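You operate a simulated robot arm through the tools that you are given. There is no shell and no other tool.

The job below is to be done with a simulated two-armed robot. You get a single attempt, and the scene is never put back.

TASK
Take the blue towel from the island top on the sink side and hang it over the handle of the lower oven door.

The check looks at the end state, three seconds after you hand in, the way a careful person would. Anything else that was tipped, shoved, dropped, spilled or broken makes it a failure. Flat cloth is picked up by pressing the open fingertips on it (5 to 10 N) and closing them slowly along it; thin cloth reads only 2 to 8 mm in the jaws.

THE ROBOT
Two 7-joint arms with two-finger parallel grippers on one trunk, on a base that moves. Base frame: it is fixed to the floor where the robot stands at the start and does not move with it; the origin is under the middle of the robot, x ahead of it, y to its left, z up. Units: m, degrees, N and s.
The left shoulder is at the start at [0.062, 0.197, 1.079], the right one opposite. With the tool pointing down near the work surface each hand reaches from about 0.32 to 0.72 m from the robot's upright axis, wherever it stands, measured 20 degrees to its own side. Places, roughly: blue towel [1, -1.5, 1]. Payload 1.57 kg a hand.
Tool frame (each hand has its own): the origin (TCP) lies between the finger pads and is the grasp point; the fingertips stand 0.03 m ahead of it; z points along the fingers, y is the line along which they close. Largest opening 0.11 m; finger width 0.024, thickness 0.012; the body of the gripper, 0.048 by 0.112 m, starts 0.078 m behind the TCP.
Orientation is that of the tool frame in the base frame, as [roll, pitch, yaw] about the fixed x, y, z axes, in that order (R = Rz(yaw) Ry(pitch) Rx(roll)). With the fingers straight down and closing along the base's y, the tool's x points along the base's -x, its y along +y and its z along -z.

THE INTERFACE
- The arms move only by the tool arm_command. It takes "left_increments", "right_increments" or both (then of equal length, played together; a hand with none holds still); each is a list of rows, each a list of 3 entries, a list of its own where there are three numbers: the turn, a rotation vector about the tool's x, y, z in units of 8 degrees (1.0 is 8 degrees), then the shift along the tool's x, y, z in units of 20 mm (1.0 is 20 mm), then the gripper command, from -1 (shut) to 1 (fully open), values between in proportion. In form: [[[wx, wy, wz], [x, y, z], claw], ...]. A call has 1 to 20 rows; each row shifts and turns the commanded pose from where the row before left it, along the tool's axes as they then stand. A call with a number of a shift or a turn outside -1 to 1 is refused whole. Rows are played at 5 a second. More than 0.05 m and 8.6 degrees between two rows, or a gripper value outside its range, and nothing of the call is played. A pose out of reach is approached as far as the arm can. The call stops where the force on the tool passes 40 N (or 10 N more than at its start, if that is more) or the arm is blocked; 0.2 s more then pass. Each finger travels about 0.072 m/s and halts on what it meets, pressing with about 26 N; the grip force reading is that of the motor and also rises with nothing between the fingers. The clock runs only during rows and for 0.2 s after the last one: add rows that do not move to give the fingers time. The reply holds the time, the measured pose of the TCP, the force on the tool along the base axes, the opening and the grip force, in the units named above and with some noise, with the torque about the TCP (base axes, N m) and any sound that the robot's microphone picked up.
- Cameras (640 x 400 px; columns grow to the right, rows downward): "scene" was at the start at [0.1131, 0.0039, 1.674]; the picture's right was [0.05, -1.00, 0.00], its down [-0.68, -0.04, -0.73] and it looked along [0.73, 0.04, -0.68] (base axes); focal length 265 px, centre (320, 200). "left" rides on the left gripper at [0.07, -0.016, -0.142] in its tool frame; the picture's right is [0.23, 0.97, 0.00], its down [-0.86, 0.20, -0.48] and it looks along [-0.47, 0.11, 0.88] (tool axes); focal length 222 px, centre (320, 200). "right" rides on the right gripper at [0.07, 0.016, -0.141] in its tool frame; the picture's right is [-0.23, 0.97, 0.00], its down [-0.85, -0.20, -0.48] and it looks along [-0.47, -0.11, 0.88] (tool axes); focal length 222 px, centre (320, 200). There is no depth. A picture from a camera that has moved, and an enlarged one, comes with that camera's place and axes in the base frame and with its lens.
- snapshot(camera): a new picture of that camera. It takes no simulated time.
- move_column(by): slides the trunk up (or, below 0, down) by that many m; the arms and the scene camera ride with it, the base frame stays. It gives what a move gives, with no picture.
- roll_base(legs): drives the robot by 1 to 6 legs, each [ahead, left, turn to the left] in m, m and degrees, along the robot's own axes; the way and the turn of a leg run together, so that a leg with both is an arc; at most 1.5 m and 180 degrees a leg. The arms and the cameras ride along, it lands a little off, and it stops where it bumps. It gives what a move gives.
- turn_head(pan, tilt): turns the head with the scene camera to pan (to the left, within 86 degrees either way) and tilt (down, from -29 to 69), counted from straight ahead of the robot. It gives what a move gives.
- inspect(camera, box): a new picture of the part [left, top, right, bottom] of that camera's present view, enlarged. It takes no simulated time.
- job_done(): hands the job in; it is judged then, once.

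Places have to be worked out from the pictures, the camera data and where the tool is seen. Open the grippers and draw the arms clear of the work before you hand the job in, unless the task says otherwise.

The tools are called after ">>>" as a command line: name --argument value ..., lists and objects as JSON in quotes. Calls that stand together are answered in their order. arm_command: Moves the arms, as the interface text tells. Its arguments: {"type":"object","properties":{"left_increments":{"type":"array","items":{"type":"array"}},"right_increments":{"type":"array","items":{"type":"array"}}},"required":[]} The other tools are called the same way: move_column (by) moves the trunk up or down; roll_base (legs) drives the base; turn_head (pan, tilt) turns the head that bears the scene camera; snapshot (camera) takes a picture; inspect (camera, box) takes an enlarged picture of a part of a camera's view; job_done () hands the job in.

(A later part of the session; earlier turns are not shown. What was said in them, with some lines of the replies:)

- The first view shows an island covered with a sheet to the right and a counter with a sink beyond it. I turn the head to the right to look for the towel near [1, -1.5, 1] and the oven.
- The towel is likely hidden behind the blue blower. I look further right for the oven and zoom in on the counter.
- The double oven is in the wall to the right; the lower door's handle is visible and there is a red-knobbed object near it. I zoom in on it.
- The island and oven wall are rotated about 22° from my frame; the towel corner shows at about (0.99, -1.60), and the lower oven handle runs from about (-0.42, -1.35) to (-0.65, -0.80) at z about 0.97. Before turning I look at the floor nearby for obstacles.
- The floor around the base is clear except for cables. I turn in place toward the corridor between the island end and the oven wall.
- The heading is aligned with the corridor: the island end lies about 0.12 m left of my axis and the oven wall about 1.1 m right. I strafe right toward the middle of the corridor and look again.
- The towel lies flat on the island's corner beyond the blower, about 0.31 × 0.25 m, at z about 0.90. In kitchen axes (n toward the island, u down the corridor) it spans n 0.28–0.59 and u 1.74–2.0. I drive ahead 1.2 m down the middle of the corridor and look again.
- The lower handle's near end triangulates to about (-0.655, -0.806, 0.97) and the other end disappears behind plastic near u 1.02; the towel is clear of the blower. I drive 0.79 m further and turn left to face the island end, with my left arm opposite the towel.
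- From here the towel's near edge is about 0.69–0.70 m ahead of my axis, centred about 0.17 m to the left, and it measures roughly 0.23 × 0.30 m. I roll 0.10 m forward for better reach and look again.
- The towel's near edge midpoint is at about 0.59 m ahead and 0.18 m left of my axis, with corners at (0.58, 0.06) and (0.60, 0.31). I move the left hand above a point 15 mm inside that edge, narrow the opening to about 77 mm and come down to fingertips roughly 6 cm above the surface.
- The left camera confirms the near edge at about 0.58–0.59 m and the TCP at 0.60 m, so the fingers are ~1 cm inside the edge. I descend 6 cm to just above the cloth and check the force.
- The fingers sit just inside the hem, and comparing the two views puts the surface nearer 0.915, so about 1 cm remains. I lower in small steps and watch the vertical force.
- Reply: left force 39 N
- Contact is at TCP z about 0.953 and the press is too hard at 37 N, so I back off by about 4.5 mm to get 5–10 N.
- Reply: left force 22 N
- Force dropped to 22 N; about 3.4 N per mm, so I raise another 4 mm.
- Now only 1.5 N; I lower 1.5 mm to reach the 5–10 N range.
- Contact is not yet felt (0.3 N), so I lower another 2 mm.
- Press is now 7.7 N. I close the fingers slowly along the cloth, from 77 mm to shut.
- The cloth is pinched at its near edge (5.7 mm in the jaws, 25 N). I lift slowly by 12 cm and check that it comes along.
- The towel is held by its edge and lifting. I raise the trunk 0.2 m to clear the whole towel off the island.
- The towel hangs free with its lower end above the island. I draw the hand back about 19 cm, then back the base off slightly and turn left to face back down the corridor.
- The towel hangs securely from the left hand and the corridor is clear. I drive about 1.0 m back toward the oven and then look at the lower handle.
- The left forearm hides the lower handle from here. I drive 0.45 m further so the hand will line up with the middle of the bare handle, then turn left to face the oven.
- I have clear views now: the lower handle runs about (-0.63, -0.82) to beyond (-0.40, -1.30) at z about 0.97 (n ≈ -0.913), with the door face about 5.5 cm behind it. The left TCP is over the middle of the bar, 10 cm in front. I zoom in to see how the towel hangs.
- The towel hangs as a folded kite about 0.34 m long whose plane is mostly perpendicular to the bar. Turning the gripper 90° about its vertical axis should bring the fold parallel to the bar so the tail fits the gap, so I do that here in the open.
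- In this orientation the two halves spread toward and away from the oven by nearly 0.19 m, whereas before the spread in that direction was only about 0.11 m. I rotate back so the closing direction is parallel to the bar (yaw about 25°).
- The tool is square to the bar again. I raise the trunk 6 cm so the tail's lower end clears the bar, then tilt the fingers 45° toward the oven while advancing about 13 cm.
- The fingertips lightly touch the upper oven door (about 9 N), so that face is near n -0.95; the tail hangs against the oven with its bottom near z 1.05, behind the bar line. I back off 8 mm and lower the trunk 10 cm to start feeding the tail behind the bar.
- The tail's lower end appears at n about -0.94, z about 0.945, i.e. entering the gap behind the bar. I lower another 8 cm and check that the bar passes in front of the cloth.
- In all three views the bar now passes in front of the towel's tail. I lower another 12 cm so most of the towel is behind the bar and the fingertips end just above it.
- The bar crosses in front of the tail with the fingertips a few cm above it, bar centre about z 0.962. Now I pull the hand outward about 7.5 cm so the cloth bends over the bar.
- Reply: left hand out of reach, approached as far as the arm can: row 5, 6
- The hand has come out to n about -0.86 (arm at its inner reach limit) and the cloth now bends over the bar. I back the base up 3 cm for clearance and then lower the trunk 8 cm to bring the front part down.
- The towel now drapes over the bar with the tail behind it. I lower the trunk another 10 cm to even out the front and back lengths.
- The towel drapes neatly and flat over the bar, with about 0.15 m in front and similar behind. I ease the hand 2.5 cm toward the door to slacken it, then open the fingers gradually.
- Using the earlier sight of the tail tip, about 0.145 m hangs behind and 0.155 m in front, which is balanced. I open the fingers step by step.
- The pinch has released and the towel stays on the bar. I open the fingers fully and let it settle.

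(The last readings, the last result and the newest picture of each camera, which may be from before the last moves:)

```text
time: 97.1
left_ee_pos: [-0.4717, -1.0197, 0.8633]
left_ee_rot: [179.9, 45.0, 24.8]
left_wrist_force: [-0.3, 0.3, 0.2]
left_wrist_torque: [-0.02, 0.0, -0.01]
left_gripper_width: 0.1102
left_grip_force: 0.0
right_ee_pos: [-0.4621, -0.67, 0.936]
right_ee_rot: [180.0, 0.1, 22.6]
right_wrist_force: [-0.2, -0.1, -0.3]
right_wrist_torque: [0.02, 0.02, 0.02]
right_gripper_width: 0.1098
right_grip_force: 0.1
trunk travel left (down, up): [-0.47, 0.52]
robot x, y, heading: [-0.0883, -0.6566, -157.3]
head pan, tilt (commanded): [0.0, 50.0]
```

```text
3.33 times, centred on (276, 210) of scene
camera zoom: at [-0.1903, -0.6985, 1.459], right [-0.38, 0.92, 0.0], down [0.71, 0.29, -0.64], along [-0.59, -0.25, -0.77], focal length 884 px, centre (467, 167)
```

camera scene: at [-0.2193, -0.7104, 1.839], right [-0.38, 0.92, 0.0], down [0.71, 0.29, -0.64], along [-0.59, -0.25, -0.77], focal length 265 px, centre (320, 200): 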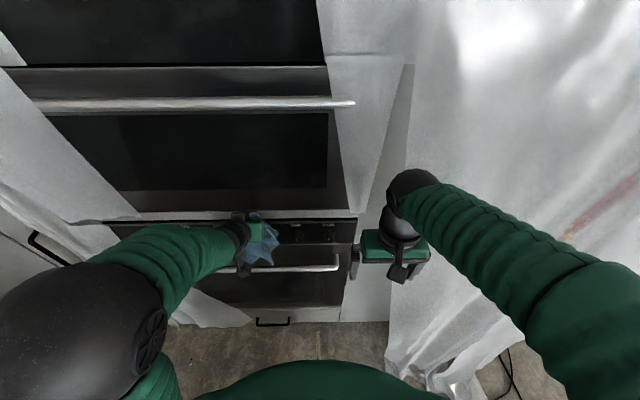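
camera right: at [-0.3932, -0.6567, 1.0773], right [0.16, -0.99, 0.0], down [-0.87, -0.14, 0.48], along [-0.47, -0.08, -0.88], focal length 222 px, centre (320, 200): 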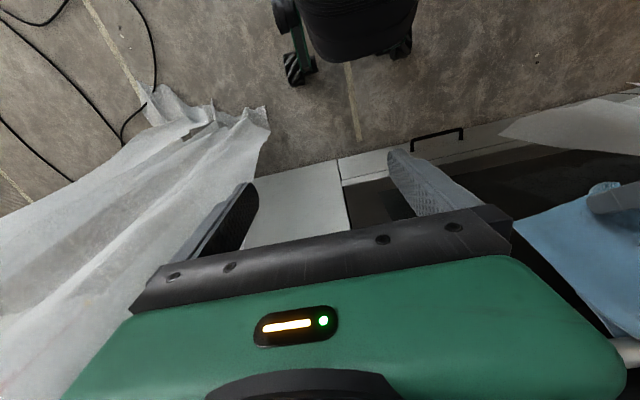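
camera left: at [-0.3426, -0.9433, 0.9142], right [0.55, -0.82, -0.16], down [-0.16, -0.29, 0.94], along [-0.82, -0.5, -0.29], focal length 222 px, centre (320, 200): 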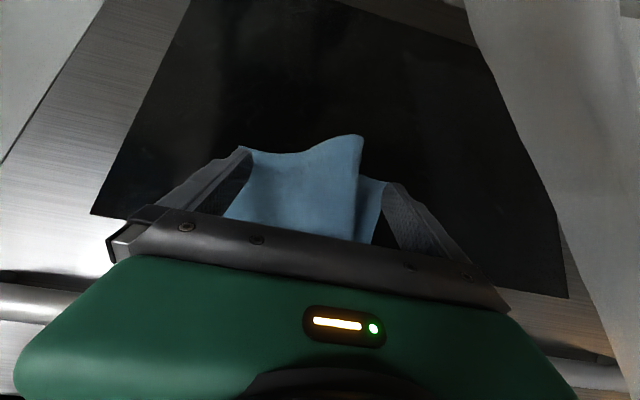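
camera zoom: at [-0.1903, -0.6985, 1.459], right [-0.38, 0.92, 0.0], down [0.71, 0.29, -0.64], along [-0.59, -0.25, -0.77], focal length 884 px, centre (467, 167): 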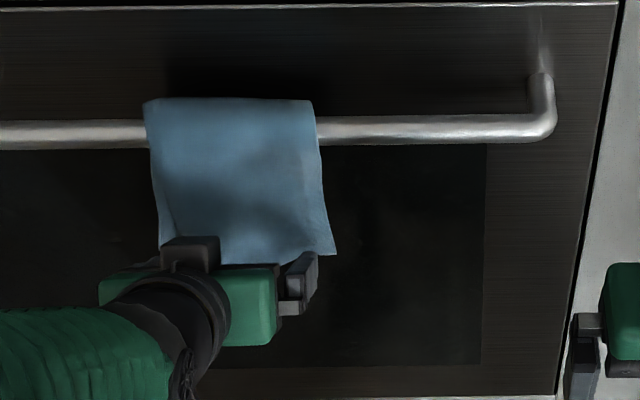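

The fingers are wide open with the cloth hanging free between them. I back the base away 0.12 m to draw the hand straight out from the towel.

>>> roll_base --legs '[[-0.12, 0, 0]]'

>>> snapshot --camera "left"

>>> snapshot --camera "scene"

```text
time: 98.3
left_ee_pos: [-0.3639, -0.9754, 0.864]
left_ee_rot: [179.9, 45.1, 24.7]
left_wrist_force: [-0.2, 0.6, 0.3]
left_wrist_torque: [0.01, -0.02, 0.01]
left_gripper_width: 0.1098
left_grip_force: 0.1
right_ee_pos: [-0.3541, -0.6242, 0.9359]
right_ee_rot: [180.0, 0.1, 22.6]
right_wrist_force: [-0.5, -0.5, 0.0]
right_wrist_torque: [0.01, 0.0, 0.0]
right_gripper_width: 0.1102
right_grip_force: 0.0
trunk travel left (down, up): [-0.47, 0.52]
robot x, y, heading: [0.0246, -0.6119, -157.5]
head pan, tilt (commanded): [0.0, 50.0]
```

```text
taken
camera left: at [-0.2341, -0.8982, 0.9141], right [0.55, -0.82, -0.16], down [-0.16, -0.29, 0.94], along [-0.82, -0.5, -0.29], focal length 222 px, centre (320, 200)
```

left: 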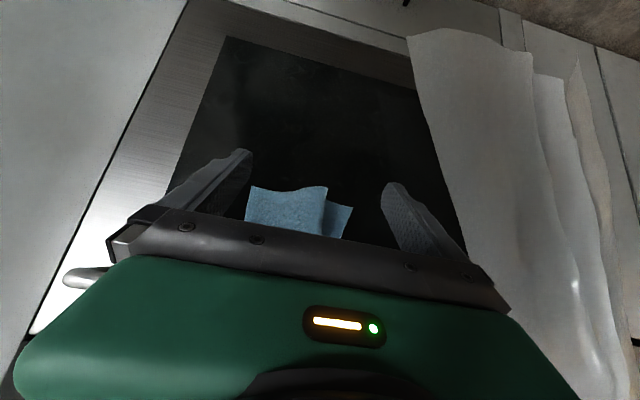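

```text
taken
camera scene: at [-0.082, -0.6536, 1.459], right [-0.38, 0.92, 0.0], down [0.71, 0.29, -0.64], along [-0.59, -0.25, -0.77], focal length 265 px, centre (320, 200)
```

scene: 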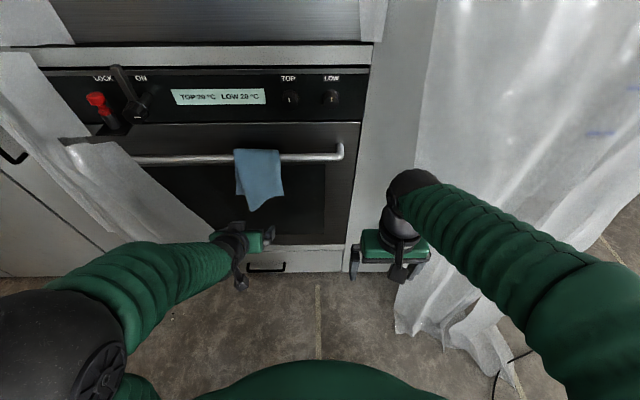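

The towel is hanging over the lower door's handle and the hand is clear. I zoom in to check both sides of the drape.

>>> inspect --camera "scene" --box '[120, 120, 376, 280]'

>>> inspect --camera "left" --box '[200, 140, 400, 265]'

```text
2.50 times, centred on (248, 200) of scene
camera zoom: at [-0.082, -0.6536, 1.459], right [-0.38, 0.92, 0.0], down [0.71, 0.29, -0.64], along [-0.59, -0.25, -0.77], focal length 663 px, centre (500, 200)
```

zoom: 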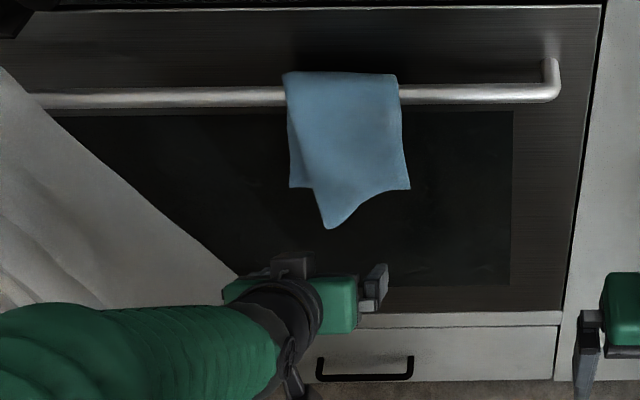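

```text
3.20 times, centred on (300, 202) of left
camera zoom: at [-0.2341, -0.8982, 0.9141], right [0.55, -0.82, -0.16], down [-0.16, -0.29, 0.94], along [-0.82, -0.5, -0.29], focal length 711 px, centre (384, 192)
```

zoom: 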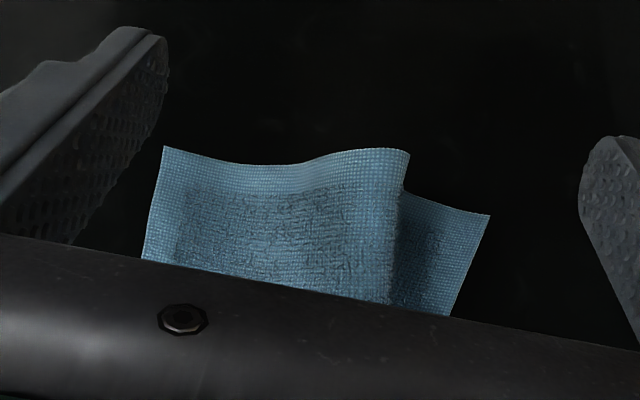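

The towel hangs balanced over the bar, front flap hanging freely and all else untouched. I back off another 6 cm to leave the arms well clear and confirm it stays put.

>>> roll_base --legs '[[-0.06, 0, 0]]'

>>> arm_command --left_increments '[[[0, 0, 0], [0, 0, 0], 1], [[0, 0, 0], [0, 0, 0], 1], [[0, 0, 0], [0, 0, 0], 1], [[0, 0, 0], [0, 0, 0], 1], [[0, 0, 0], [0, 0, 0], 1], [[0, 0, 0], [0, 0, 0], 1], [[0, 0, 0], [0, 0, 0], 1], [[0, 0, 0], [0, 0, 0], 1], [[0, 0, 0], [0, 0, 0], 1], [[0, 0, 0], [0, 0, 0], 1], [[0, 0, 0], [0, 0, 0], 1], [[0, 0, 0], [0, 0, 0], 1], [[0, 0, 0], [0, 0, 0], 1], [[0, 0, 0], [0, 0, 0], 1], [[0, 0, 0], [0, 0, 0], 1]]'

>>> snapshot --camera "scene"

>>> inspect --camera "scene" --box '[140, 90, 380, 240]'

```text
time: 99.3
left_ee_pos: [-0.3087, -0.9511, 0.8627]
left_ee_rot: [179.9, 45.2, 24.7]
left_wrist_force: [0.7, -0.5, 0.7]
left_wrist_torque: [0.02, -0.03, 0.01]
left_gripper_width: 0.11
left_grip_force: 0.1
right_ee_pos: [-0.2972, -0.6007, 0.9366]
right_ee_rot: [179.9, 0.1, 22.5]
right_wrist_force: [0.4, 1.4, 0.0]
right_wrist_torque: [0.01, 0.03, 0.01]
right_gripper_width: 0.11
right_grip_force: 0.1
trunk travel left (down, up): [-0.47, 0.52]
robot x, y, heading: [0.0827, -0.5857, -157.7]
head pan, tilt (commanded): [0.0, 50.0]
```

```text
time: 102.5
left_ee_pos: [-0.3073, -0.9526, 0.8636]
left_ee_rot: [179.9, 45.2, 24.7]
left_wrist_force: [1.2, -0.2, 1.0]
left_wrist_torque: [0.02, -0.03, -0.01]
left_gripper_width: 0.1102
left_grip_force: 0.0
right_ee_pos: [-0.2969, -0.6001, 0.9364]
right_ee_rot: [179.9, 0.2, 22.6]
right_wrist_force: [1.1, -0.7, -0.7]
right_wrist_torque: [0.0, -0.04, 0.0]
right_gripper_width: 0.1101
right_grip_force: 0.2
trunk travel left (down, up): [-0.47, 0.52]
robot x, y, heading: [0.0782, -0.5866, -157.6]
head pan, tilt (commanded): [0.0, 50.0]
```

```text
taken
camera scene: at [-0.0263, -0.6303, 1.459], right [-0.38, 0.92, 0.0], down [0.71, 0.29, -0.64], along [-0.59, -0.25, -0.77], focal length 265 px, centre (320, 200)
```

scene: 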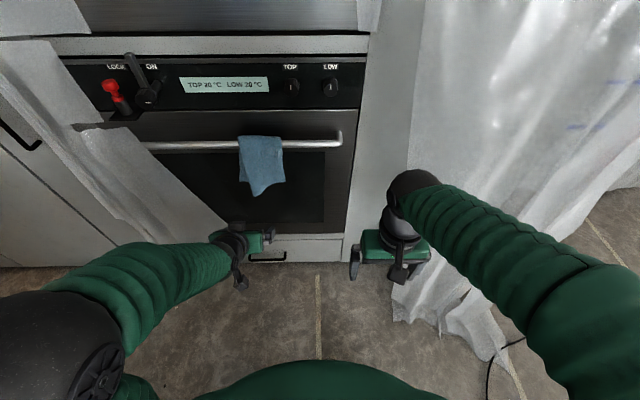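

```text
2.67 times, centred on (260, 165) of scene
camera zoom: at [-0.0263, -0.6303, 1.459], right [-0.38, 0.92, 0.0], down [0.71, 0.29, -0.64], along [-0.59, -0.25, -0.77], focal length 708 px, centre (480, 293)
```

zoom: 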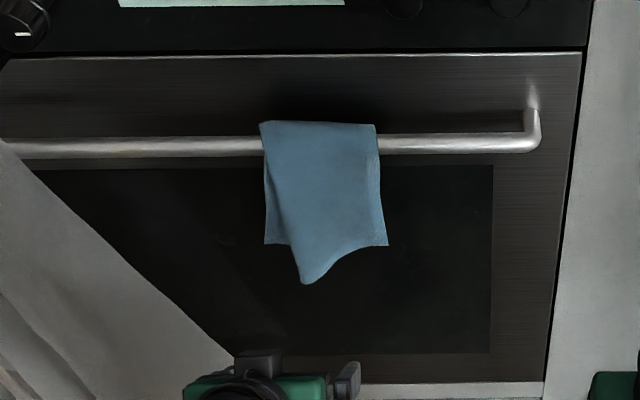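

After three more seconds the towel is unchanged. It hangs over the lower oven handle, both grippers are open and clear, and nothing else has moved, so I hand the job in.

>>> job_done

```text
The job is handed in.
```

The blue towel is hanging over the handle of the lower oven door, near the middle of the uncovered part of the bar. By my estimate about 15 cm hangs in front of the bar and about the same behind.

I watched it for about three seconds before handing in and it stayed put. Both grippers were open and well clear of it. I saw nothing else tipped, shoved or dropped. The fingertips lightly touched the upper oven door once, at about 9 N, while I was lining up the towel.
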